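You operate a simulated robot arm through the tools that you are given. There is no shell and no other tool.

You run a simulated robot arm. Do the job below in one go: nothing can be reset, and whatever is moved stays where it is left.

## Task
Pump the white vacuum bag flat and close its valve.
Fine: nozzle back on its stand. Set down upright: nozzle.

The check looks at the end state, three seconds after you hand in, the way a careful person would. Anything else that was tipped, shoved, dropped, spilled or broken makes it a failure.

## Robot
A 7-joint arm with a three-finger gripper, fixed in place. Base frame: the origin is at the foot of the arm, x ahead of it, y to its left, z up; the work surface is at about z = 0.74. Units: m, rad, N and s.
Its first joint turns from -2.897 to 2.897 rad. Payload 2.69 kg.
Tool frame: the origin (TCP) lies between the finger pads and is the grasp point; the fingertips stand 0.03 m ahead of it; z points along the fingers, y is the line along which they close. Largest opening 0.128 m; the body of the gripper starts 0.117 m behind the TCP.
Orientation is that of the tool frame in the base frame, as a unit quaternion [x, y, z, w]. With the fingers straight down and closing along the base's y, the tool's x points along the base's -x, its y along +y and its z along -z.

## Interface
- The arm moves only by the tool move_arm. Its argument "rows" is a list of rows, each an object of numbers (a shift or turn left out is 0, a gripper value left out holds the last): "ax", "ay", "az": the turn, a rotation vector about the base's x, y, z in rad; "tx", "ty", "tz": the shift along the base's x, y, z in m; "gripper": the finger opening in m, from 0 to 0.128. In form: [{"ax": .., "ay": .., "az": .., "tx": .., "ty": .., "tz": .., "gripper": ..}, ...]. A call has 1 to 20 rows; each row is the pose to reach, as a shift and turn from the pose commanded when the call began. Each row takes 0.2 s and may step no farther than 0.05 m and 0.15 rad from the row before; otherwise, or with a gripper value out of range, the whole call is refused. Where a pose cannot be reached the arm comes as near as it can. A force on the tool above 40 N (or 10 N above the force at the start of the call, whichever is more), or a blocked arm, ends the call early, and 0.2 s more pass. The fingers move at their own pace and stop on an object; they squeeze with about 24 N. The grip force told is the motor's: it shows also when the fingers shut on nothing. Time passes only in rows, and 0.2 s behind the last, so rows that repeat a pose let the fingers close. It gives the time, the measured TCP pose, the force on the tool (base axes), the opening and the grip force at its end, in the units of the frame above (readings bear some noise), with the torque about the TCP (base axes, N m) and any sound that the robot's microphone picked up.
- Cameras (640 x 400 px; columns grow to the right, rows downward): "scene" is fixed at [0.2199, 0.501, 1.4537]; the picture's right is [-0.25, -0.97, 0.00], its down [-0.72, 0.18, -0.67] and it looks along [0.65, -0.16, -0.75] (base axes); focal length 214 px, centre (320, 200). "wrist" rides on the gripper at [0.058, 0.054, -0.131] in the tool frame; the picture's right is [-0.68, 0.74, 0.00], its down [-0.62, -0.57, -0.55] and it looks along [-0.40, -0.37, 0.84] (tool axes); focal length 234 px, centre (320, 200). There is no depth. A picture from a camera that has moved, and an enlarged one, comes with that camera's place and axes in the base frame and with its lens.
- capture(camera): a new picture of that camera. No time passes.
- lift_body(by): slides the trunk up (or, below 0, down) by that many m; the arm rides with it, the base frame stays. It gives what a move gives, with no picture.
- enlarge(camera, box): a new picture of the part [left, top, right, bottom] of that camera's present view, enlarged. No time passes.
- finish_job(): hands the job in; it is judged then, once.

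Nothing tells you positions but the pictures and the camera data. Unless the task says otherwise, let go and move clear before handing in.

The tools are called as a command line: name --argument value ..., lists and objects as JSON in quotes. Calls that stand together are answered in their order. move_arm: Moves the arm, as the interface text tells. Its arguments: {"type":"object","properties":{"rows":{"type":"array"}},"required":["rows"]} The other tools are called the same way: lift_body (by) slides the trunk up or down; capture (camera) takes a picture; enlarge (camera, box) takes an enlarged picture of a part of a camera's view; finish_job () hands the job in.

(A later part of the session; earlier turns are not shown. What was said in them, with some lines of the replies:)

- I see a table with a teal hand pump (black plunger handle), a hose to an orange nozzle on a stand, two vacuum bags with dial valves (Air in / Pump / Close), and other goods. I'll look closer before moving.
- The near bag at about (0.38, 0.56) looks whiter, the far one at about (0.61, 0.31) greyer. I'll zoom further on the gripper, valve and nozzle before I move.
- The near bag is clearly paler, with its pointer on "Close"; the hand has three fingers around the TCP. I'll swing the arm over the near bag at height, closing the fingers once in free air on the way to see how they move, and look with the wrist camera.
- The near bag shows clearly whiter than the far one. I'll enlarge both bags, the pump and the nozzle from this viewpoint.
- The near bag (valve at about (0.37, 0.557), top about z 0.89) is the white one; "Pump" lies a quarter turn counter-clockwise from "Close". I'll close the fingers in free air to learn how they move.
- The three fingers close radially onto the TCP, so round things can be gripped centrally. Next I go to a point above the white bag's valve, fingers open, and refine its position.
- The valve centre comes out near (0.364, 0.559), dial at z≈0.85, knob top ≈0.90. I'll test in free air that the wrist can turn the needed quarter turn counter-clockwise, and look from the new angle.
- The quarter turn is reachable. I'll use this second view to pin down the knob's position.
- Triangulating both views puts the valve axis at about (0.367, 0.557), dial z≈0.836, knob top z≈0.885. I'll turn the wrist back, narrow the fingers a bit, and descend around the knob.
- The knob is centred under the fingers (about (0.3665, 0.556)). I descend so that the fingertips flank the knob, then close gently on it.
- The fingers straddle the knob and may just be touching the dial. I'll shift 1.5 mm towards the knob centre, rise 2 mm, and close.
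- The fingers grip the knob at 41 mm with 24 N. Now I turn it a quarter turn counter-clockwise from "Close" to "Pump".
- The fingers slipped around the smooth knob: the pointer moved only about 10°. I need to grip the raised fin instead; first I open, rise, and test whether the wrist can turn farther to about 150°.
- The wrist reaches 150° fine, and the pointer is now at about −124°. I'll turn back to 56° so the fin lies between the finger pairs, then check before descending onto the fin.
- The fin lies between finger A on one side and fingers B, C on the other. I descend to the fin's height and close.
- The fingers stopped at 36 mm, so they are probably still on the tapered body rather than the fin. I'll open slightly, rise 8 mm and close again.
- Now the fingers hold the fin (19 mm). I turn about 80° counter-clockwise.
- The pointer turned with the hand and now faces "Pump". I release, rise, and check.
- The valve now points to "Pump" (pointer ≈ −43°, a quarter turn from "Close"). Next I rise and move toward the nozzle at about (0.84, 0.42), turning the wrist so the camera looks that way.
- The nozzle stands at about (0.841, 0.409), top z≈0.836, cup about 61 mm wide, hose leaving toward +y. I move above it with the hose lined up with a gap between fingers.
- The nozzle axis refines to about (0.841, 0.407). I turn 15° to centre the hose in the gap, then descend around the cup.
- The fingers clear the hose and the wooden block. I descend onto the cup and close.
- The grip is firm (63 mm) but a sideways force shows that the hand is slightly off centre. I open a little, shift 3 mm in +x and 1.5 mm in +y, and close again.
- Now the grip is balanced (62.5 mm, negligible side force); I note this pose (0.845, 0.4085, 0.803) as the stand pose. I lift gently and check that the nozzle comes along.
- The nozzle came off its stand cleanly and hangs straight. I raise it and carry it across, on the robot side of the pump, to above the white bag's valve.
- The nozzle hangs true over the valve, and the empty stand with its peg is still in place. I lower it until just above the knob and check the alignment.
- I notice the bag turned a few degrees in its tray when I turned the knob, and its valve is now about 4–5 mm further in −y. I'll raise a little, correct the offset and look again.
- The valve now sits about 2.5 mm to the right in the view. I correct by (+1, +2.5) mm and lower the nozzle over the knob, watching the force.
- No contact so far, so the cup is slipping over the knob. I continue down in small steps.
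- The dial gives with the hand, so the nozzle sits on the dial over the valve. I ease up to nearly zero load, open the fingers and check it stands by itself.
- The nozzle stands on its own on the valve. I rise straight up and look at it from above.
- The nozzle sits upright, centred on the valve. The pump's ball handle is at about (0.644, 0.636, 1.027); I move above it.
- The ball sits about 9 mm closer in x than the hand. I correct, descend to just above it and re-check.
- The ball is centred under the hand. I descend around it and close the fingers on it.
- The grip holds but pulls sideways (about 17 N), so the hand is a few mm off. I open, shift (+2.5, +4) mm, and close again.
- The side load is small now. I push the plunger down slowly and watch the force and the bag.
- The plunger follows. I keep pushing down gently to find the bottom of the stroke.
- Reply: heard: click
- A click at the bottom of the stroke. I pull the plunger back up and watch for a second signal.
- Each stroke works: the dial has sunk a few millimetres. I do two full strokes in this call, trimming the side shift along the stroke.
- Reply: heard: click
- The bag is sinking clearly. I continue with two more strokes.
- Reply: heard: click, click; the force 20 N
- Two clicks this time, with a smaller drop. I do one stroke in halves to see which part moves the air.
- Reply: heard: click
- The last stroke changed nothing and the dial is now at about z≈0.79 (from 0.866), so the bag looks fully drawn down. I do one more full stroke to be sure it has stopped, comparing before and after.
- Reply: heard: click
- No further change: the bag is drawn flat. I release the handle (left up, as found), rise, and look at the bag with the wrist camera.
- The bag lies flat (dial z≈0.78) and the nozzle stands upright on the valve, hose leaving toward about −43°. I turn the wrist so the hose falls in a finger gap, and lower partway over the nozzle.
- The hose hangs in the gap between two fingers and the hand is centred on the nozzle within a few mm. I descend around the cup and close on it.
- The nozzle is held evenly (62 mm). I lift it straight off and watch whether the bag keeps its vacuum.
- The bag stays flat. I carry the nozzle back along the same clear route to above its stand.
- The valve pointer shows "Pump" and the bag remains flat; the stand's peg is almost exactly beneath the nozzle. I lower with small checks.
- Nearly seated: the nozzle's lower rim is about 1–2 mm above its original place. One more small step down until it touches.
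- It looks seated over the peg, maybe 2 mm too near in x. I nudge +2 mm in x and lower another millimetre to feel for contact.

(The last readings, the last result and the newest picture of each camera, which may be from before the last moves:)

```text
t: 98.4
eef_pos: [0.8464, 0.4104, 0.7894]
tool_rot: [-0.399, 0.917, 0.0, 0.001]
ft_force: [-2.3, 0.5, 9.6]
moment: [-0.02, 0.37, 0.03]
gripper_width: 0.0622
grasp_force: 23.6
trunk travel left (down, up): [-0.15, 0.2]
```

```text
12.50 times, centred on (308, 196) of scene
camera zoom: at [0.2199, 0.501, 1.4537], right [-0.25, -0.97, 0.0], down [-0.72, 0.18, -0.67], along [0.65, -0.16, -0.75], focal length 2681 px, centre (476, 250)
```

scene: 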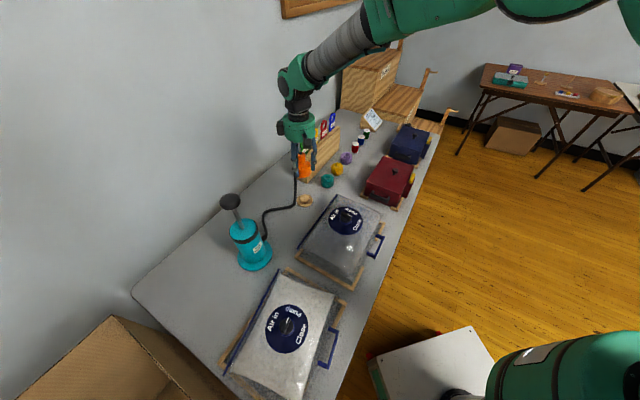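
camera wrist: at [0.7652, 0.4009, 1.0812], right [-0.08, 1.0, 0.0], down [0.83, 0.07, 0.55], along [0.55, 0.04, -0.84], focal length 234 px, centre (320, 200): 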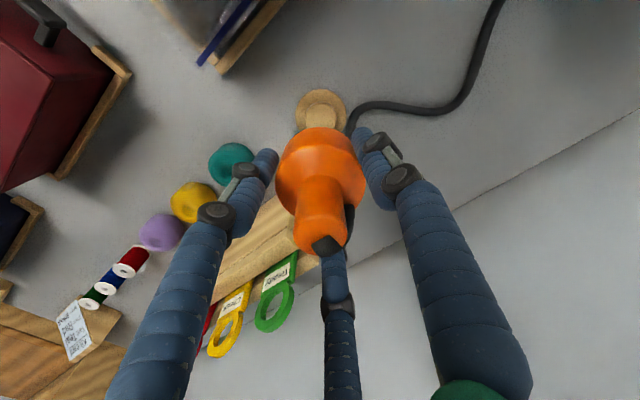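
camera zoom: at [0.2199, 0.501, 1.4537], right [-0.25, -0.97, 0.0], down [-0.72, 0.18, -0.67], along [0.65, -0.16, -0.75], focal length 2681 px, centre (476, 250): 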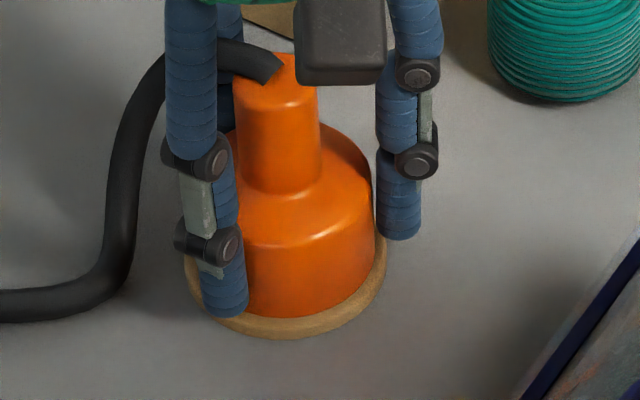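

Contact at about 10 N: it is seated on the stand with an even rim all round. I unload 1 mm, open the fingers, and check that it stands.

move_arm --rows '[{"tz": 0.001}, {"tz": 0.001, "gripper": 0.075}, {"tz": 0.001, "gripper": 0.095}, {"tz": 0.001, "gripper": 0.095}]'

enlarge --camera "scene" --box '[280, 170, 330, 215]'

capture --camera "wrist"

```text
t: 99.4
eef_pos: [0.8473, 0.4089, 0.7897]
tool_rot: [-0.399, 0.917, 0.0, 0.0]
ft_force: [0.3, -0.6, 0.4]
moment: [0.01, -0.01, 0.01]
gripper_width: 0.0949
grasp_force: 0.1
trunk travel left (down, up): [-0.15, 0.2]
```

```text
8.89 times, centred on (305, 192) of scene
camera zoom: at [0.2199, 0.501, 1.4537], right [-0.25, -0.97, 0.0], down [-0.72, 0.18, -0.67], along [0.65, -0.16, -0.75], focal length 1906 px, centre (453, 267)
```

zoom: 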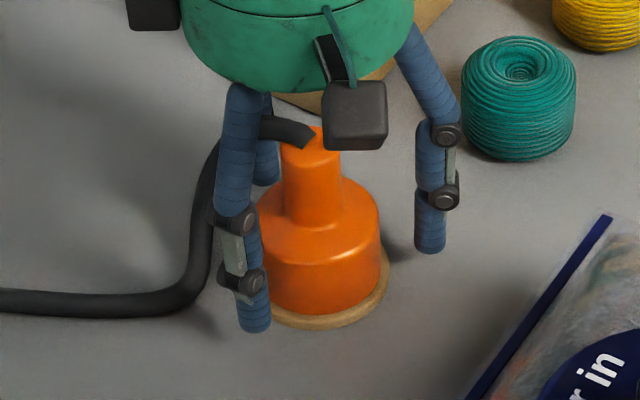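

```text
taken
camera wrist: at [0.7665, 0.4021, 0.9197], right [-0.08, 1.0, 0.0], down [0.83, 0.07, 0.55], along [0.55, 0.04, -0.84], focal length 234 px, centre (320, 200)
```

wrist: 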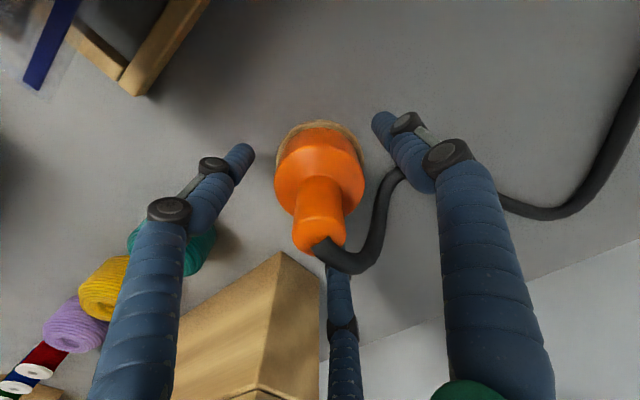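

The nozzle stands upright on its stand. I rise straight up, watching the hose, then check the nozzle from above.

move_arm --rows '[{"tz": 0.02}, {"tz": 0.05}, {"tz": 0.09}, {"tz": 0.13}, {"tz": 0.17}, {"tz": 0.21}, {"tz": 0.25}, {"tz": 0.28}, {"tz": 0.28, "tx": -0.04}, {"tz": 0.28, "tx": -0.08}, {"tz": 0.28, "tx": -0.08}]'

capture --camera "wrist"

enlarge --camera "scene" --box '[280, 170, 330, 215]'

capture --camera "scene"

```text
t: 101.8
eef_pos: [0.7649, 0.4093, 1.0713]
tool_rot: [-0.398, 0.917, 0.0, 0.0]
ft_force: [-0.1, 0.1, 1.3]
moment: [-0.01, -0.04, -0.03]
gripper_width: 0.0947
grasp_force: 0.1
trunk travel left (down, up): [-0.15, 0.2]
```

```text
taken
camera wrist: at [0.6847, 0.402, 1.2023], right [-0.08, 1.0, 0.0], down [0.83, 0.07, 0.55], along [0.55, 0.04, -0.84], focal length 234 px, centre (320, 200)
```

wrist: 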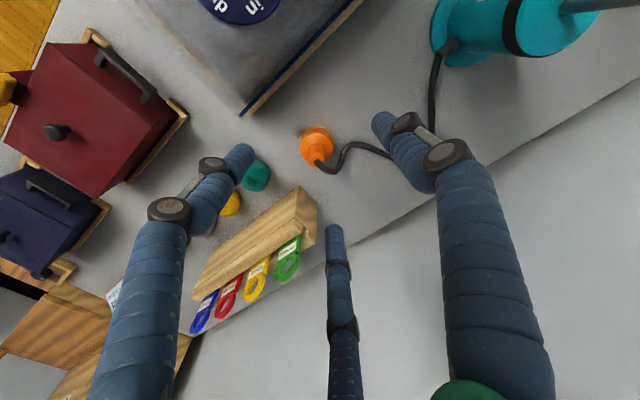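

```text
8.89 times, centred on (305, 192) of scene
camera zoom: at [0.2199, 0.501, 1.4537], right [-0.25, -0.97, 0.0], down [-0.72, 0.18, -0.67], along [0.65, -0.16, -0.75], focal length 1906 px, centre (453, 267)
```

zoom: 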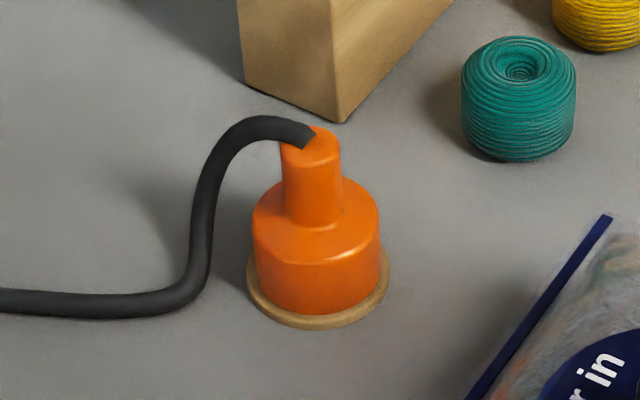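

```text
taken
```

scene: 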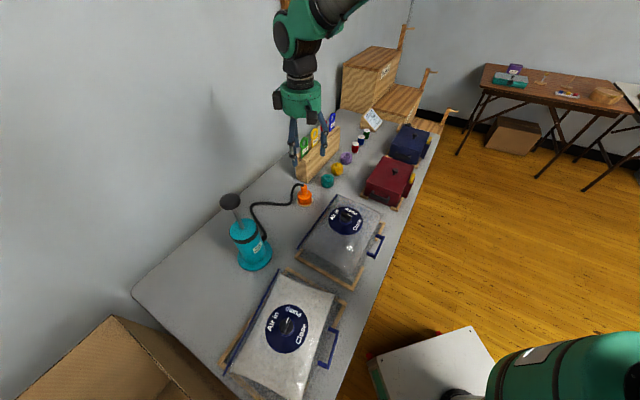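

The nozzle is back on its stand as it was. Now I return to the white bag's valve, turning the wrist to 137° so the fingers can straddle the fin for the closing turn.

move_arm --rows '[{"tz": 0.03, "tx": -0.03, "ty": 0.0, "az": 0.1, "gripper": 0.128}, {"tz": 0.04, "tx": -0.07, "ty": 0.005, "az": 0.24}, {"tz": 0.04, "tx": -0.11, "ty": 0.015, "az": 0.38}, {"tz": 0.04, "tx": -0.15, "ty": 0.03, "az": 0.52}, {"tz": 0.04, "tx": -0.19, "ty": 0.045, "az": 0.66}, {"tz": 0.04, "tx": -0.23, "ty": 0.06, "az": 0.8}, {"tz": 0.04, "tx": -0.27, "ty": 0.08, "az": 0.94}, {"tz": 0.04, "tx": -0.31, "ty": 0.1, "az": 1.08}, {"tz": 0.04, "tx": -0.345, "ty": 0.12, "az": 1.22}, {"tz": 0.03, "tx": -0.38, "ty": 0.135, "az": 1.36}, {"tz": 0.0, "tx": -0.4007, "ty": 0.1444, "az": 1.5}, {"tz": -0.03, "tx": -0.4007, "ty": 0.1444, "az": 1.5708}, {"tz": -0.07, "tx": -0.4007, "ty": 0.1444, "az": 1.5708}, {"tz": -0.09, "tx": -0.4007, "ty": 0.1444, "az": 1.5708}, {"tz": -0.09, "tx": -0.4007, "ty": 0.1444, "az": 1.5708}]'

capture --camera "wrist"

enlarge --camera "wrist" --box '[260, 60, 380, 170]'

enlarge --camera "scene" --box '[200, 260, 350, 400]'

```text
t: 105.0
eef_pos: [0.3669, 0.5539, 0.9788]
tool_rot: [0.931, -0.366, 0.0, 0.0]
ft_force: [0.1, -0.3, 0.1]
moment: [0.0, 0.03, 0.02]
gripper_width: 0.128
grasp_force: 0.1
trunk travel left (down, up): [-0.15, 0.2]
```

```text
taken
camera wrist: at [0.3715, 0.472, 1.1092], right [-1.0, -0.08, 0.0], down [-0.07, 0.83, 0.55], along [-0.04, 0.55, -0.84], focal length 234 px, centre (320, 200)
```

wrist: 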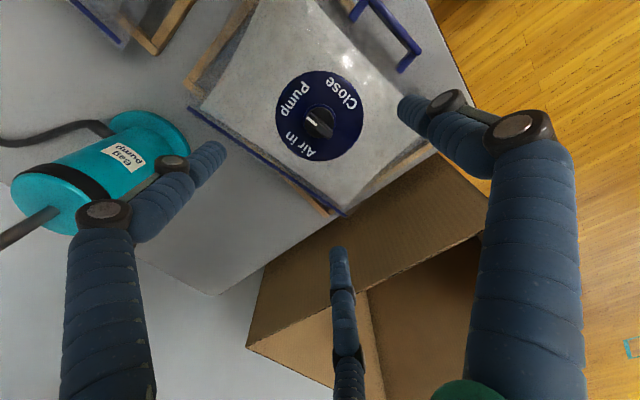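

```text
3.64 times, centred on (320, 115) of wrist
camera zoom: at [0.3715, 0.472, 1.1092], right [-1.0, -0.08, 0.0], down [-0.07, 0.83, 0.55], along [-0.04, 0.55, -0.84], focal length 852 px, centre (320, 509)
```

zoom: 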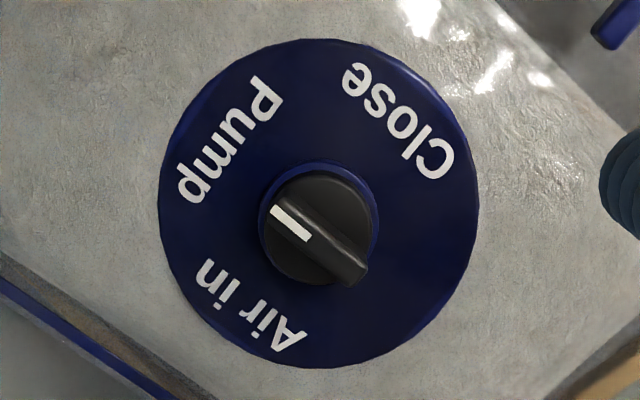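

```text
2.86 times, centred on (275, 330) of scene
camera zoom: at [0.2199, 0.501, 1.4537], right [-0.25, -0.97, 0.0], down [-0.72, 0.18, -0.67], along [0.65, -0.16, -0.75], focal length 613 px, centre (449, -171)
```

zoom: 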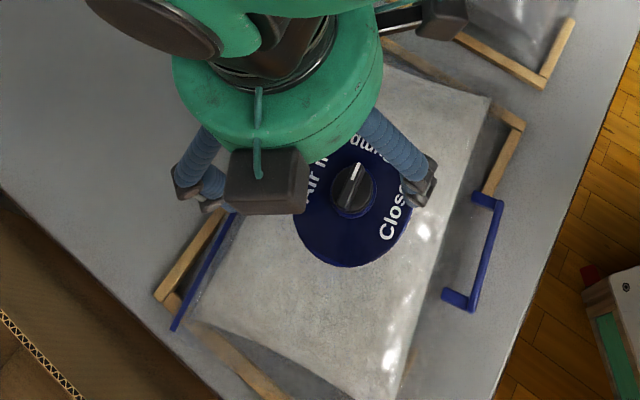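

The bag is still flat; pointer and "Pump" label agree at about −34°, "Close" lies near −125°. I align to the fin (wrist 147°), lower to just above it and check.

move_arm --rows '[{"az": 0.09, "tx": 0.0025, "gripper": 0.07}, {"az": 0.175, "tx": 0.0025, "tz": -0.03}, {"az": 0.175, "tx": 0.0025, "tz": -0.065}, {"az": 0.175, "tx": 0.0025, "tz": -0.095}, {"az": 0.175, "tx": 0.0025, "tz": -0.095}]'

enlarge --camera "wrist" --box '[240, 60, 400, 220]'

```text
t: 106.2
eef_pos: [0.369, 0.5551, 0.8831]
tool_rot: [0.959, -0.283, 0.0, 0.0]
ft_force: [0.7, -0.4, 0.6]
moment: [0.0, -0.01, 0.0]
gripper_width: 0.07
grasp_force: 0.0
trunk travel left (down, up): [-0.15, 0.2]
```

```text
2.50 times, centred on (320, 140) of wrist
camera zoom: at [0.3873, 0.4775, 1.0149], right [-0.97, -0.25, 0.0], down [-0.21, 0.81, 0.55], along [-0.14, 0.53, -0.84], focal length 585 px, centre (320, 350)
```

zoom: 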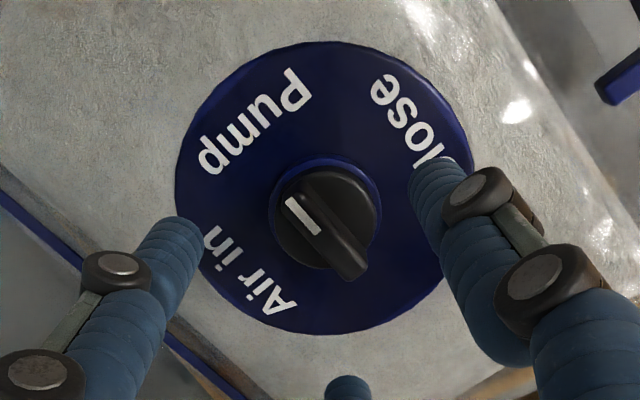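

Alignment matches the earlier successful grip. I descend to the fin and close.

move_arm --rows '[{"tz": -0.015}, {"tz": -0.031}, {"tz": -0.031, "gripper": 0.05}, {"tz": -0.031, "gripper": 0.03}, {"tz": -0.031, "gripper": 0.015}, {"tz": -0.031, "gripper": 0.004}, {"tz": -0.031, "gripper": 0.004}]'

enlarge --camera "wrist" --box '[240, 80, 400, 240]'

```text
t: 107.8
eef_pos: [0.3677, 0.5537, 0.8534]
tool_rot: [0.959, -0.284, 0.001, 0.001]
ft_force: [-1.2, 0.1, 0.4]
moment: [0.01, 0.0, 0.02]
gripper_width: 0.0187
grasp_force: 23.8
trunk travel left (down, up): [-0.15, 0.2]
```

```text
2.50 times, centred on (320, 160) of wrist
camera zoom: at [0.3868, 0.4764, 0.9835], right [-0.97, -0.25, 0.0], down [-0.21, 0.81, 0.55], along [-0.14, 0.53, -0.84], focal length 585 px, centre (320, 300)
```

zoom: 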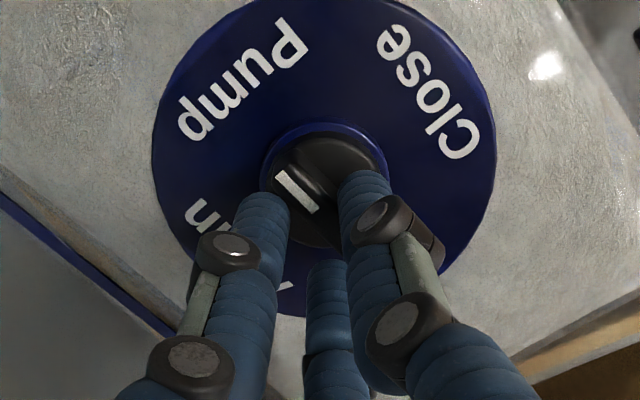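

The fin is gripped (18.7 mm, as before). I turn it clockwise about 92° toward "Close".

move_arm --rows '[{"az": -0.12}, {"az": -0.24}, {"az": -0.36}, {"az": -0.48}, {"az": -0.6}, {"az": -0.72}, {"az": -0.84}, {"az": -0.96}, {"az": -1.08}, {"az": -1.2}, {"az": -1.32}, {"az": -1.44}, {"az": -1.56}, {"az": -1.6}, {"az": -1.6}]'

enlarge --camera "wrist" --box '[240, 80, 400, 240]'

enlarge --camera "scene" --box '[200, 260, 350, 400]'

```text
t: 111.0
eef_pos: [0.3688, 0.5539, 0.8533]
tool_rot: [-0.464, 0.886, 0.0, 0.0]
ft_force: [14.2, -15.4, 11.2]
moment: [0.21, -0.86, 0.13]
gripper_width: 0.0188
grasp_force: 23.5
trunk travel left (down, up): [-0.15, 0.2]
```

```text
2.50 times, centred on (320, 160) of wrist
camera zoom: at [0.2909, 0.5344, 0.9847], right [-0.22, 0.98, 0.0], down [0.82, 0.18, 0.55], along [0.53, 0.12, -0.84], focal length 585 px, centre (320, 300)
```

zoom: 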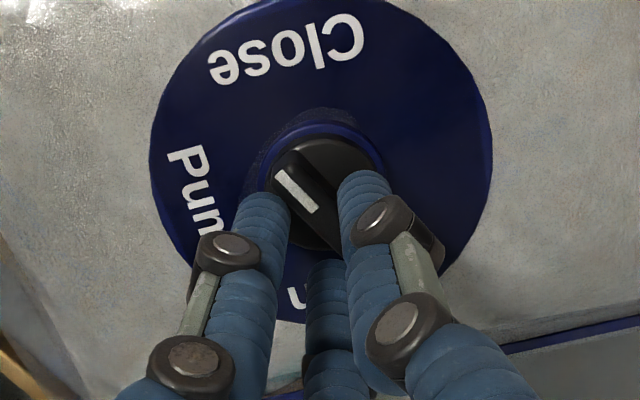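

```text
2.86 times, centred on (275, 330) of scene
camera zoom: at [0.2199, 0.501, 1.4537], right [-0.25, -0.97, 0.0], down [-0.72, 0.18, -0.67], along [0.65, -0.16, -0.75], focal length 613 px, centre (449, -171)
```

zoom: 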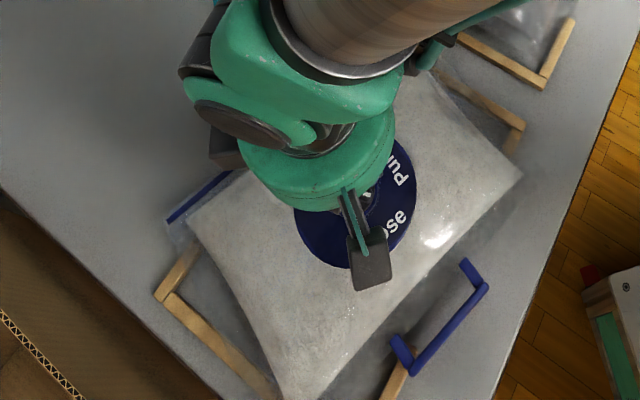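

The knob turned, but the light, flat bag swung with it by about 28°, so the pointer is still short of "Close". I look at the whole situation before going on.

capture --camera "scene"

capture --camera "wrist"

enlarge --camera "scene" --box '[220, 250, 400, 400]'

```text
taken
```

scene: 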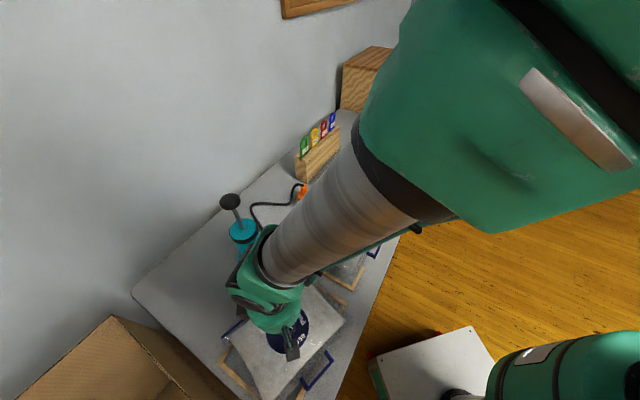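

```text
taken
camera wrist: at [0.2909, 0.5344, 0.9847], right [-0.22, 0.98, 0.0], down [0.82, 0.18, 0.55], along [0.53, 0.12, -0.84], focal length 234 px, centre (320, 200)
```

wrist: 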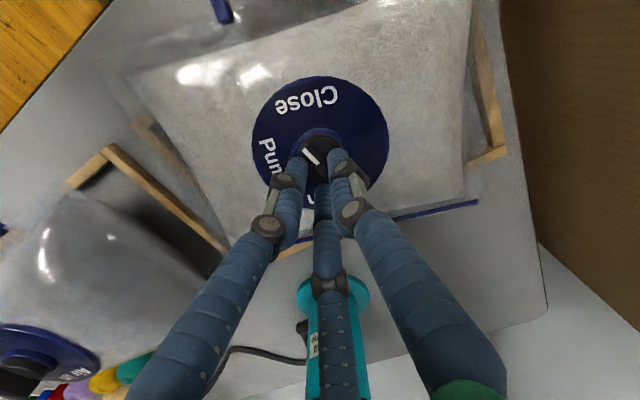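

```text
2.67 times, centred on (310, 325) of scene
camera zoom: at [0.2199, 0.501, 1.4537], right [-0.25, -0.97, 0.0], down [-0.72, 0.18, -0.67], along [0.65, -0.16, -0.75], focal length 572 px, centre (347, -133)
```

zoom: 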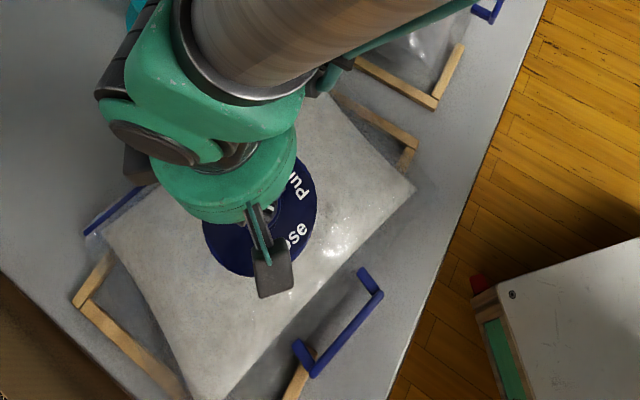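

The bag seems to have turned freely until its handle met the tray's front rail, after which the knob turned. I'll continue clockwise 28° to bring the pointer onto "Close", checking that the bag stays put.

move_arm --rows '[{"az": -0.08}, {"az": -0.16}, {"az": -0.24}, {"az": -0.24}]'

enlarge --camera "wrist" --box '[240, 80, 400, 240]'

enlarge --camera "scene" --box '[220, 250, 400, 400]'

```text
t: 112.0
eef_pos: [0.3686, 0.5523, 0.8552]
tool_rot: [-0.355, 0.935, 0.001, 0.0]
ft_force: [24.9, -24.8, 18.0]
moment: [-0.06, -1.37, 0.14]
gripper_width: 0.0189
grasp_force: 24.3
trunk travel left (down, up): [-0.15, 0.2]
```

```text
2.50 times, centred on (320, 160) of wrist
camera zoom: at [0.2887, 0.5527, 0.9849], right [0.02, 1.0, 0.0], down [0.84, -0.01, 0.55], along [0.55, -0.01, -0.84], focal length 585 px, centre (320, 300)
```

zoom: 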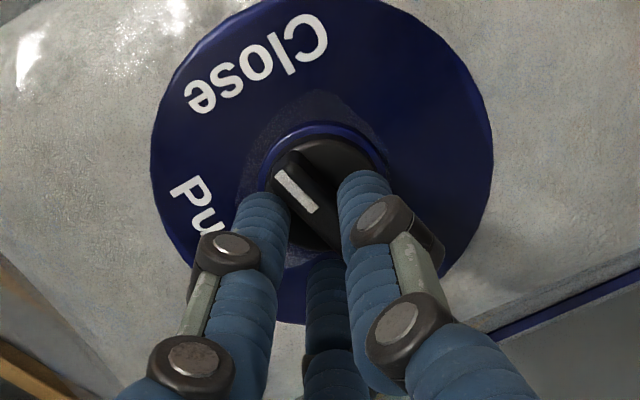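

```text
2.67 times, centred on (310, 325) of scene
camera zoom: at [0.2199, 0.501, 1.4537], right [-0.25, -0.97, 0.0], down [-0.72, 0.18, -0.67], along [0.65, -0.16, -0.75], focal length 572 px, centre (347, -133)
```

zoom: 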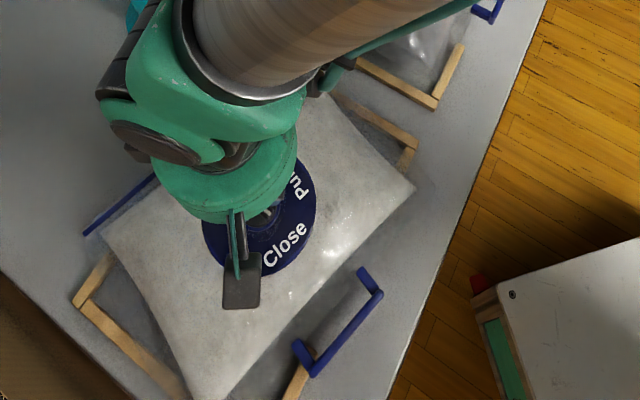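

The bag holds still against the rail while the knob turns. The side load is rising, so I let the hand give 3 mm with it and finish the turn.

move_arm --rows '[{"tx": 0.0015, "ty": -0.0015, "tz": 0.001}, {"tx": 0.003, "ty": -0.003, "tz": 0.001}, {"tx": 0.003, "ty": -0.003, "tz": 0.001, "az": -0.07}, {"tx": 0.003, "ty": -0.003, "tz": 0.001, "az": -0.14}, {"tx": 0.003, "ty": -0.003, "tz": 0.001, "az": -0.2}, {"tx": 0.003, "ty": -0.003, "tz": 0.001, "az": -0.2}]'

enlarge --camera "wrist" --box '[240, 80, 400, 240]'

enlarge --camera "scene" --box '[220, 250, 400, 400]'

```text
t: 113.4
eef_pos: [0.372, 0.5504, 0.8541]
tool_rot: [-0.26, 0.966, 0.0, 0.001]
ft_force: [-0.7, -0.3, -2.4]
moment: [0.0, -0.02, 0.02]
gripper_width: 0.0185
grasp_force: 24.8
trunk travel left (down, up): [-0.15, 0.2]
```

```text
2.50 times, centred on (320, 160) of wrist
camera zoom: at [0.2929, 0.5668, 0.9847], right [0.21, 0.98, 0.0], down [0.82, -0.18, 0.55], along [0.54, -0.12, -0.84], focal length 585 px, centre (320, 300)
```

zoom: 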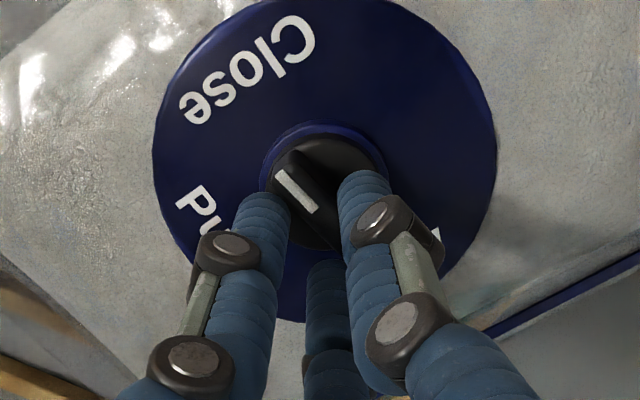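

```text
2.67 times, centred on (310, 325) of scene
camera zoom: at [0.2199, 0.501, 1.4537], right [-0.25, -0.97, 0.0], down [-0.72, 0.18, -0.67], along [0.65, -0.16, -0.75], focal length 572 px, centre (347, -133)
```

zoom: 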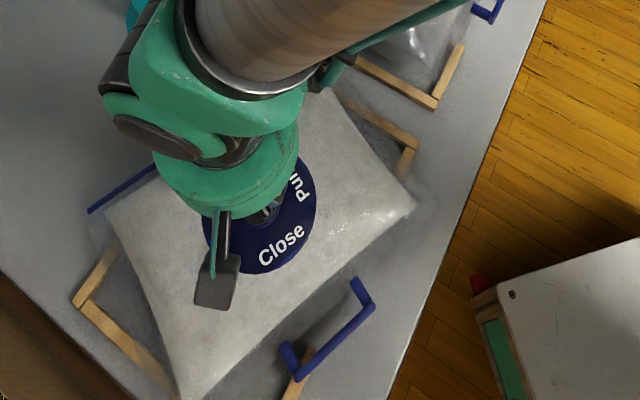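

The handle slipped past the rail and the bag swung a little farther; the pointer is now about 12° short of "Close". I'll first swing bag and hand back counter-clockwise about 27° to the bag's original orientation in the tray.

move_arm --rows '[{"az": 0.06}, {"az": 0.12, "tx": -0.0005, "ty": 0.0005}, {"az": 0.18, "tx": -0.001, "ty": 0.001}, {"az": 0.24, "tx": -0.001, "ty": 0.001}, {"az": 0.24, "tx": -0.001, "ty": 0.001}]'

enlarge --camera "wrist" --box '[240, 80, 400, 240]'

enlarge --camera "scene" --box '[220, 250, 400, 400]'

```text
t: 114.6
eef_pos: [0.3696, 0.5509, 0.8552]
tool_rot: [-0.374, 0.927, 0.0, 0.0]
ft_force: [0.3, 0.2, -3.2]
moment: [0.02, 0.0, -0.01]
gripper_width: 0.0186
grasp_force: 24.2
trunk travel left (down, up): [-0.15, 0.2]
```

```text
2.50 times, centred on (320, 160) of wrist
camera zoom: at [0.2905, 0.5484, 0.9854], right [-0.02, 1.0, 0.0], down [0.84, 0.02, 0.55], along [0.55, 0.01, -0.84], focal length 585 px, centre (320, 300)
```

zoom: 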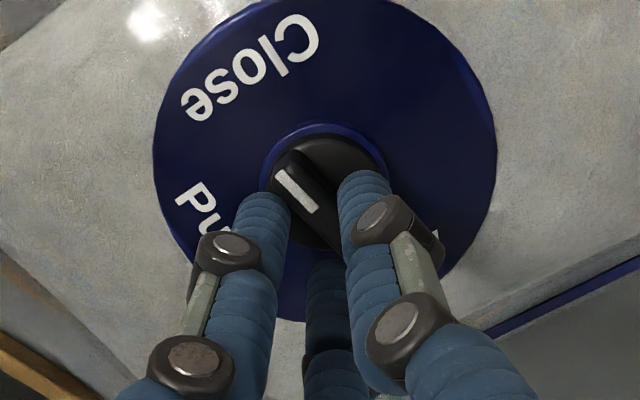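

```text
2.67 times, centred on (310, 325) of scene
camera zoom: at [0.2199, 0.501, 1.4537], right [-0.25, -0.97, 0.0], down [-0.72, 0.18, -0.67], along [0.65, -0.16, -0.75], focal length 572 px, centre (347, -133)
```

zoom: 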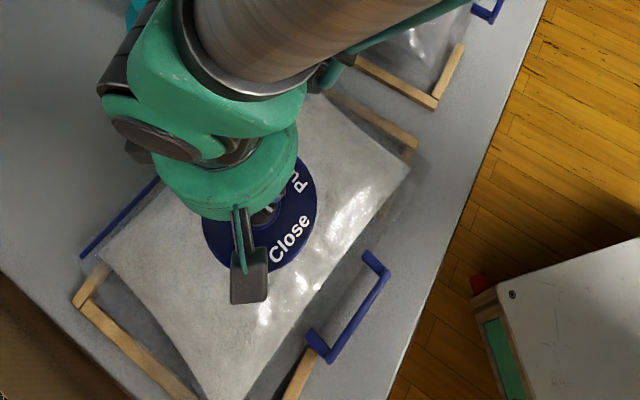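

The bag follows the hand back nicely. I rotate another 13° to its original orientation.

move_arm --rows '[{"az": 0.06, "ty": 0.0005}, {"az": 0.12, "ty": 0.001}, {"az": 0.18, "ty": 0.002}, {"az": 0.227, "ty": 0.003}, {"az": 0.227, "ty": 0.003}]'

enlarge --camera "wrist" --box '[240, 80, 400, 240]'

enlarge --camera "scene" --box '[220, 250, 400, 400]'

```text
t: 115.8
eef_pos: [0.3703, 0.5554, 0.8542]
tool_rot: [-0.477, 0.879, -0.001, 0.0]
ft_force: [-0.2, 0.9, -2.4]
moment: [-0.06, 0.01, 0.01]
gripper_width: 0.0186
grasp_force: 24.3
trunk travel left (down, up): [-0.15, 0.2]
```

```text
2.50 times, centred on (320, 160) of wrist
camera zoom: at [0.2926, 0.534, 0.9849], right [-0.25, 0.97, 0.0], down [0.81, 0.21, 0.55], along [0.53, 0.14, -0.84], focal length 585 px, centre (320, 300)
```

zoom: 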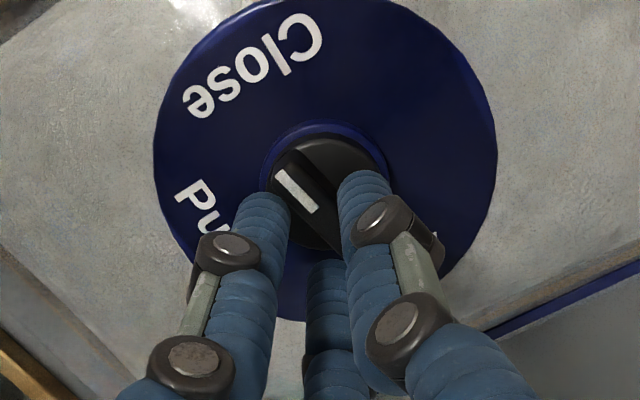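

```text
2.67 times, centred on (310, 325) of scene
camera zoom: at [0.2199, 0.501, 1.4537], right [-0.25, -0.97, 0.0], down [-0.72, 0.18, -0.67], along [0.65, -0.16, -0.75], focal length 572 px, centre (347, -133)
```

zoom: 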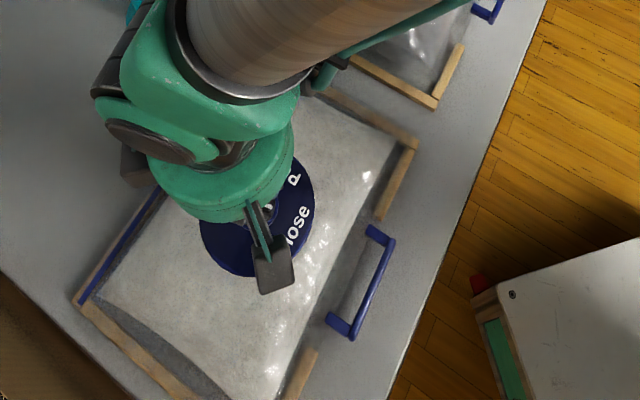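

The bag is back squarely in its tray. For the last 12° I press down on the knob so the bag is held by friction; first I build up the downward force.

move_arm --rows '[{"tz": -0.003}, {"tz": -0.006}, {"tz": -0.006}]'

```text
t: 116.6
eef_pos: [0.3704, 0.5551, 0.8476]
tool_rot: [-0.477, 0.879, 0.0, 0.0]
ft_force: [-0.2, 0.6, -2.4]
moment: [0.0, 0.02, -0.01]
gripper_width: 0.0188
grasp_force: 24.0
trunk travel left (down, up): [-0.15, 0.2]
```

move_arm --rows '[{"tz": -0.003}, {"tz": -0.006}, {"tz": -0.009}, {"tz": -0.009}]'

enlarge --camera "wrist" --box '[240, 80, 400, 240]'

enlarge --camera "scene" --box '[220, 250, 400, 400]'

```text
t: 117.6
eef_pos: [0.3718, 0.5555, 0.8415]
tool_rot: [-0.476, 0.879, 0.001, 0.0]
ft_force: [2.7, 2.7, 9.4]
moment: [-0.64, 0.41, -0.02]
gripper_width: 0.0189
grasp_force: 23.9
trunk travel left (down, up): [-0.15, 0.2]
```

```text
2.50 times, centred on (320, 160) of wrist
camera zoom: at [0.293, 0.5345, 0.9711], right [-0.25, 0.97, 0.0], down [0.81, 0.21, 0.55], along [0.53, 0.14, -0.84], focal length 585 px, centre (320, 300)
```

zoom: 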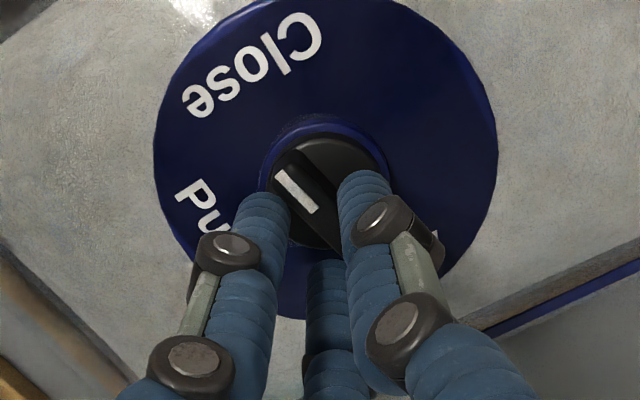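

```text
2.67 times, centred on (310, 325) of scene
camera zoom: at [0.2199, 0.501, 1.4537], right [-0.25, -0.97, 0.0], down [-0.72, 0.18, -0.67], along [0.65, -0.16, -0.75], focal length 572 px, centre (347, -133)
```

zoom: 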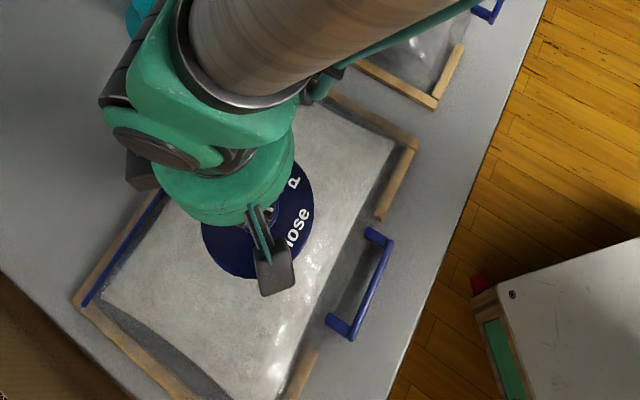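

move_arm --rows '[{"tz": -0.002}, {"tz": -0.002}]'

```text
t: 118.2
eef_pos: [0.3697, 0.5548, 0.8384]
tool_rot: [-0.477, 0.879, 0.001, 0.001]
ft_force: [-0.4, 2.0, 13.5]
moment: [0.05, 0.08, -0.02]
gripper_width: 0.0189
grasp_force: 23.8
trunk travel left (down, up): [-0.15, 0.2]
```

move_arm --rows '[{"tz": -0.003}, {"tz": -0.004}, {"tz": -0.004}]'

```text
t: 119.0
eef_pos: [0.3696, 0.5556, 0.8344]
tool_rot: [-0.477, 0.879, 0.0, 0.0]
ft_force: [-7.2, 6.2, 25.7]
moment: [0.35, 0.31, -0.08]
gripper_width: 0.0187
grasp_force: 24.2
trunk travel left (down, up): [-0.15, 0.2]
```

About 26 N of downward load. Now I turn the last part clockwise.

move_arm --rows '[{"az": -0.05}, {"az": -0.1}, {"az": -0.15}, {"az": -0.2}, {"az": -0.23}, {"az": -0.23}]'

enlarge --camera "wrist" --box '[240, 80, 400, 240]'

enlarge --camera "scene" --box '[220, 250, 400, 400]'

```text
t: 120.4
eef_pos: [0.3713, 0.5536, 0.8345]
tool_rot: [-0.373, 0.928, 0.001, 0.0]
ft_force: [6.1, -7.5, 28.2]
moment: [-0.26, 0.1, 0.79]
gripper_width: 0.0195
grasp_force: 23.6
trunk travel left (down, up): [-0.15, 0.2]
```

```text
2.50 times, centred on (320, 160) of wrist
camera zoom: at [0.2907, 0.5509, 0.9645], right [-0.02, 1.0, 0.0], down [0.84, 0.02, 0.55], along [0.55, 0.01, -0.84], focal length 585 px, centre (320, 300)
```

zoom: 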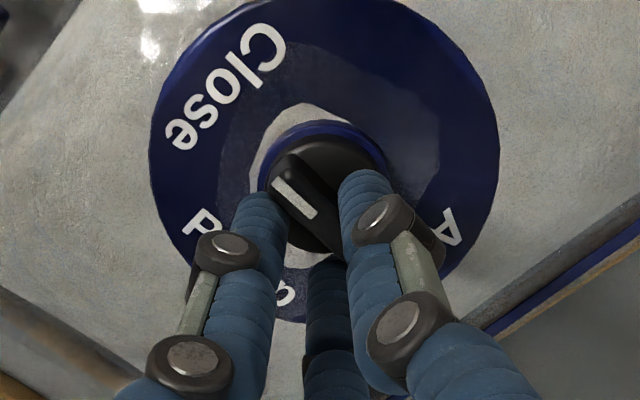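

```text
2.67 times, centred on (310, 325) of scene
camera zoom: at [0.2199, 0.501, 1.4537], right [-0.25, -0.97, 0.0], down [-0.72, 0.18, -0.67], along [0.65, -0.16, -0.75], focal length 572 px, centre (347, -133)
```

zoom: 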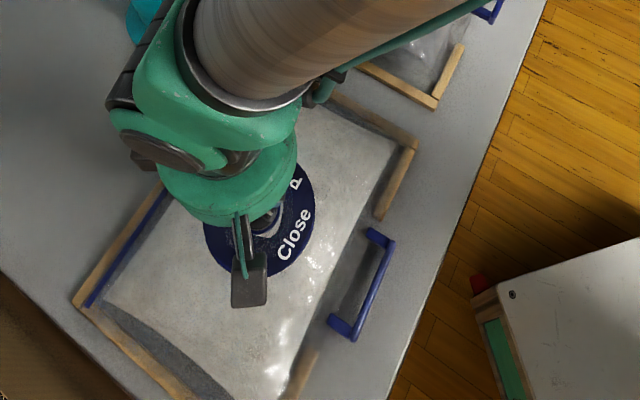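

The bag stayed still, the knob turned relative to it and the torque rose to 0.8 N·m, so it is at its "Close" stop. I unload, release, rise and inspect.

move_arm --rows '[{"tz": 0.006, "az": 0.03}, {"tz": 0.012, "az": 0.03}, {"tz": 0.016, "az": 0.03}, {"tz": 0.016, "az": 0.03, "gripper": 0.05}, {"tz": 0.016, "az": 0.03, "gripper": 0.07}, {"tz": 0.016, "az": 0.03, "gripper": 0.07}, {"tz": 0.05, "az": 0.03}, {"tz": 0.09, "az": 0.03, "gripper": 0.128}, {"tz": 0.13, "az": 0.03}, {"tz": 0.17, "az": 0.03}, {"tz": 0.21, "az": 0.03}, {"tz": 0.25, "az": 0.03}, {"tz": 0.25, "az": 0.03}]'

capture --camera "wrist"

enlarge --camera "wrist" --box '[250, 50, 390, 170]'

enlarge --camera "scene" --box '[220, 250, 400, 400]'

```text
t: 123.2
eef_pos: [0.3671, 0.5545, 1.0842]
tool_rot: [-0.387, 0.922, 0.001, -0.001]
ft_force: [-0.2, -0.5, -0.1]
moment: [0.07, -0.02, 0.02]
gripper_width: 0.1281
grasp_force: 0.1
trunk travel left (down, up): [-0.15, 0.2]
```

```text
taken
camera wrist: at [0.2865, 0.5488, 1.2149], right [-0.05, 1.0, 0.0], down [0.83, 0.04, 0.55], along [0.55, 0.03, -0.84], focal length 234 px, centre (320, 200)
```

wrist: 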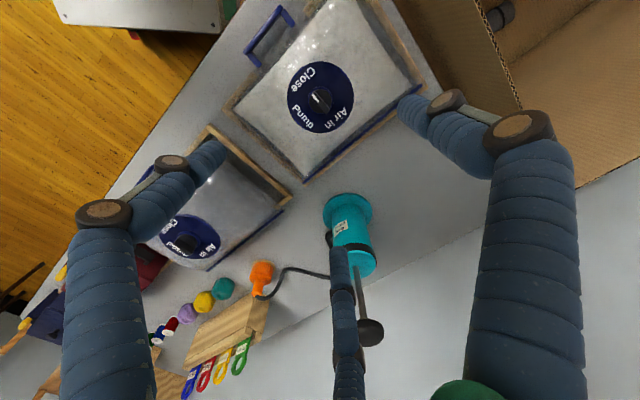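

```text
3.33 times, centred on (320, 110) of wrist
camera zoom: at [0.2865, 0.5488, 1.2149], right [-0.05, 1.0, 0.0], down [0.83, 0.04, 0.55], along [0.55, 0.03, -0.84], focal length 781 px, centre (320, 500)
```

zoom: 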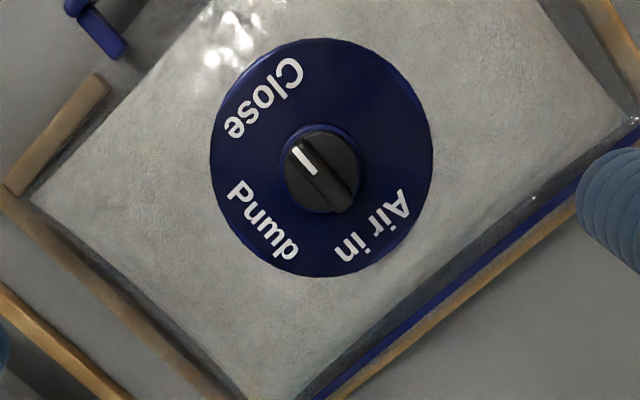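

```text
2.67 times, centred on (310, 325) of scene
camera zoom: at [0.2199, 0.501, 1.4537], right [-0.25, -0.97, 0.0], down [-0.72, 0.18, -0.67], along [0.65, -0.16, -0.75], focal length 572 px, centre (347, -133)
```

zoom: 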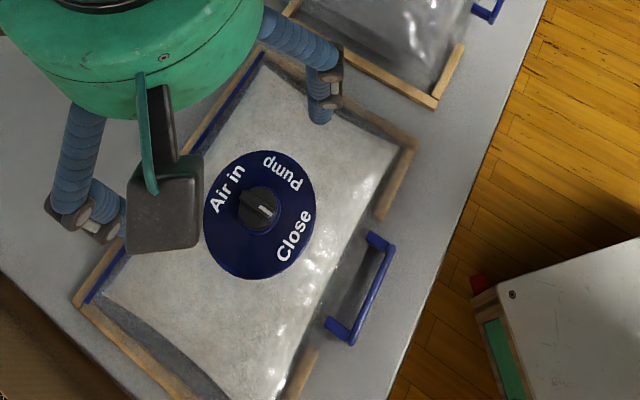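

The pointer is on "Close" (−136° against a label at about −134°), the bag is flat and square in its tray again. I move the arm clear to its starting region and make a final check of everything.

move_arm --rows '[{"tz": 0.04}, {"tz": 0.08}, {"tz": 0.12}, {"tz": 0.16}, {"tz": 0.18, "tx": 0.03, "ty": -0.03}, {"tz": 0.18, "tx": 0.06, "ty": -0.06}, {"tz": 0.18, "tx": 0.09, "ty": -0.09}, {"tz": 0.18, "tx": 0.12, "ty": -0.12}, {"tz": 0.18, "tx": 0.15, "ty": -0.15}, {"tz": 0.18, "tx": 0.18, "ty": -0.18}, {"tz": 0.18, "tx": 0.21, "ty": -0.21}, {"tz": 0.18, "tx": 0.24, "ty": -0.24}, {"tz": 0.18, "tx": 0.27, "ty": -0.27}, {"tz": 0.18, "tx": 0.3, "ty": -0.3}, {"tz": 0.18, "tx": 0.3, "ty": -0.3}]'

capture --camera "scene"

enlarge --camera "scene" --box '[200, 260, 380, 400]'

enlarge --camera "scene" --box '[200, 160, 400, 285]'

enlarge --camera "scene" --box '[280, 90, 460, 210]'

```text
t: 126.4
eef_pos: [0.6711, 0.2541, 1.263]
tool_rot: [-0.386, 0.922, 0.001, 0.0]
ft_force: [0.6, 0.3, -0.1]
moment: [0.04, 0.1, 0.0]
gripper_width: 0.1279
grasp_force: 0.1
trunk travel left (down, up): [-0.15, 0.2]
```

```text
taken
```

scene: 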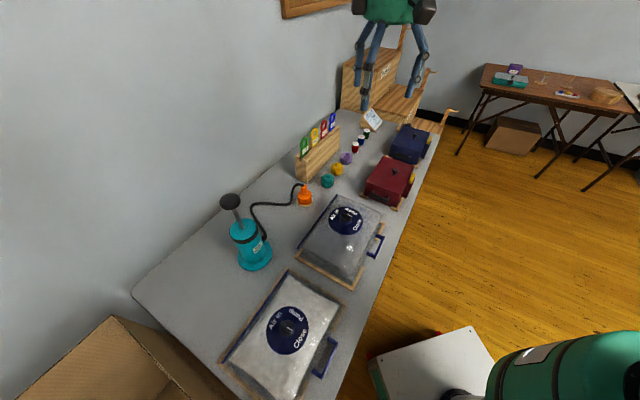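

```text
2.86 times, centred on (290, 330) of scene
camera zoom: at [0.2199, 0.501, 1.4537], right [-0.25, -0.97, 0.0], down [-0.72, 0.18, -0.67], along [0.65, -0.16, -0.75], focal length 613 px, centre (406, -171)
```

zoom: 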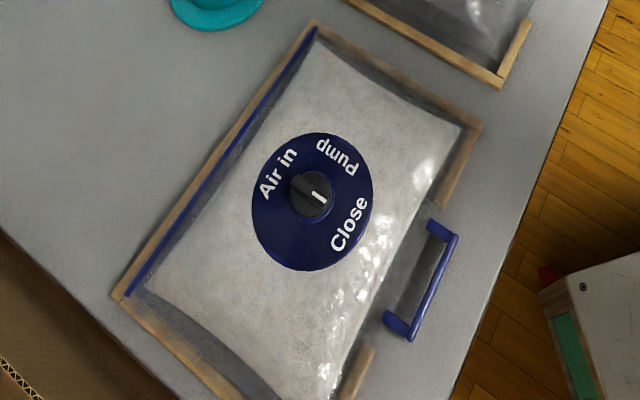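

```text
3.20 times, centred on (300, 222) of scene
camera zoom: at [0.2199, 0.501, 1.4537], right [-0.25, -0.97, 0.0], down [-0.72, 0.18, -0.67], along [0.65, -0.16, -0.75], focal length 686 px, centre (384, 128)
```

zoom: 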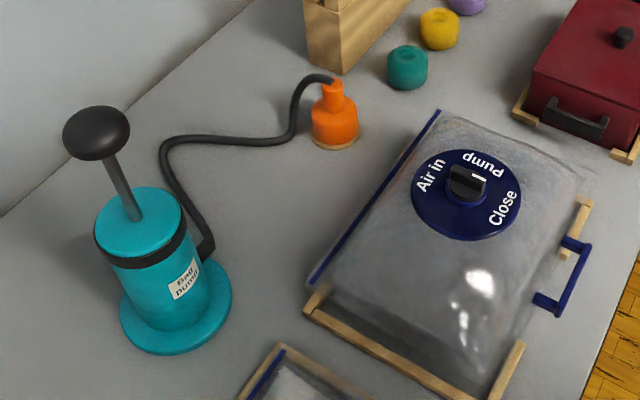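

```text
3.33 times, centred on (370, 150) of scene
camera zoom: at [0.2199, 0.501, 1.4537], right [-0.25, -0.97, 0.0], down [-0.72, 0.18, -0.67], along [0.65, -0.16, -0.75], focal length 715 px, centre (153, 367)
```

zoom: 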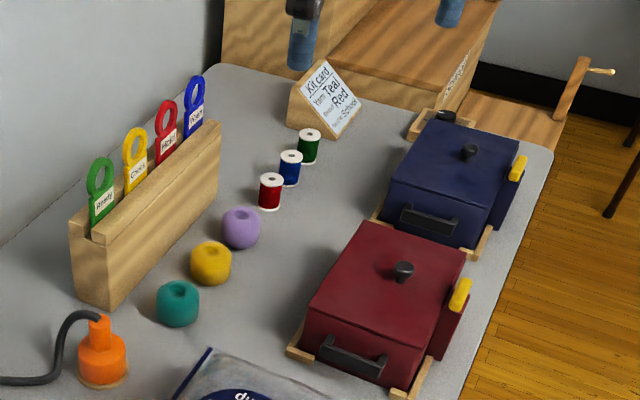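

Everything stands as at the start except the white bag, now flat with its pointer on "Close". I wait a few seconds to make sure it does not refill.

move_arm --rows '[{"tz": 0}, {"tz": 0}, {"tz": 0}, {"tz": 0}, {"tz": 0}, {"tz": 0}, {"tz": 0}, {"tz": 0}, {"tz": 0}, {"tz": 0}, {"tz": 0}, {"tz": 0}, {"tz": 0}, {"tz": 0}, {"tz": 0}, {"tz": 0}, {"tz": 0}, {"tz": 0}, {"tz": 0}, {"tz": 0}]'

enlarge --camera "scene" --box '[200, 260, 380, 400]'

enlarge --camera "scene" --box '[255, 290, 320, 360]'

```text
t: 130.6
eef_pos: [0.6702, 0.2568, 1.2622]
tool_rot: [-0.387, 0.922, 0.0, 0.0]
ft_force: [1.0, -0.6, 0.5]
moment: [-0.01, 0.0, -0.03]
gripper_width: 0.1281
grasp_force: 0.0
trunk travel left (down, up): [-0.15, 0.2]
```

```text
2.86 times, centred on (290, 330) of scene
camera zoom: at [0.2199, 0.501, 1.4537], right [-0.25, -0.97, 0.0], down [-0.72, 0.18, -0.67], along [0.65, -0.16, -0.75], focal length 613 px, centre (406, -171)
```

zoom: 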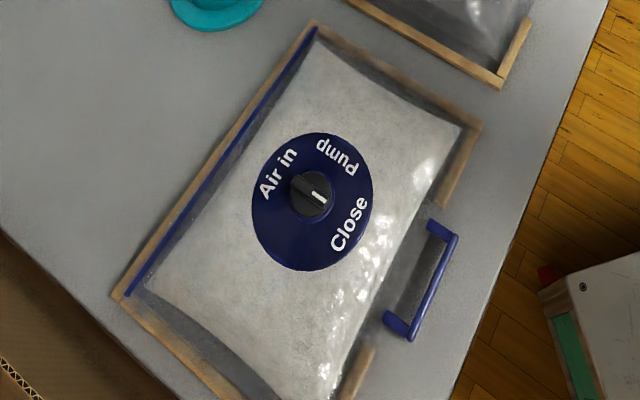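

```text
5.71 times, centred on (288, 325) of scene
camera zoom: at [0.2199, 0.501, 1.4537], right [-0.25, -0.97, 0.0], down [-0.72, 0.18, -0.67], along [0.65, -0.16, -0.75], focal length 1226 px, centre (506, -514)
```

zoom: 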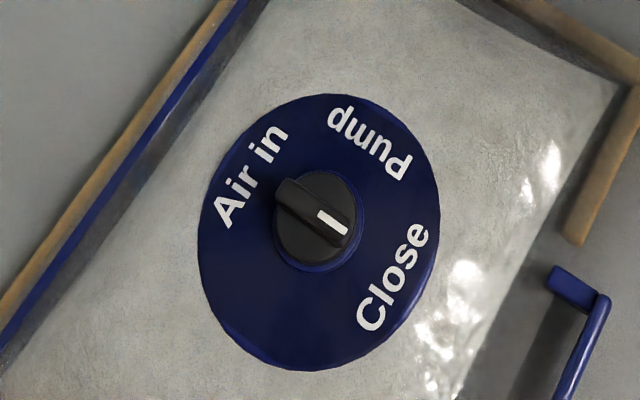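

The white bag stays flat in its tray with the valve on "Close". The nozzle stands upright on its stand, the pump is as it was found, and the arm is clear with its fingers open, so I hand the job in.

finish_job

```text
The job is handed in.
```

The white vacuum bag is pumped flat, its valve is on "Close", and the nozzle is back upright on its stand. After I closed the valve, the bag stayed flat for the several seconds I watched before handing in.

- **Pumping:** The bag stopped sinking after about five strokes. Two more full strokes made no difference, so I took it as flat.
- **Bag position:** The flat bag swung about 35° in its tray when I first tried to close the valve. I turned it back to where it started and finished closing with the bag pressed down. It now sits square in the tray, within a few millimetres of its original place.
- **Everything else:** In the final pictures nothing else looks moved. The pump handle is up as I found it, and the arm is clear with its fingers open.
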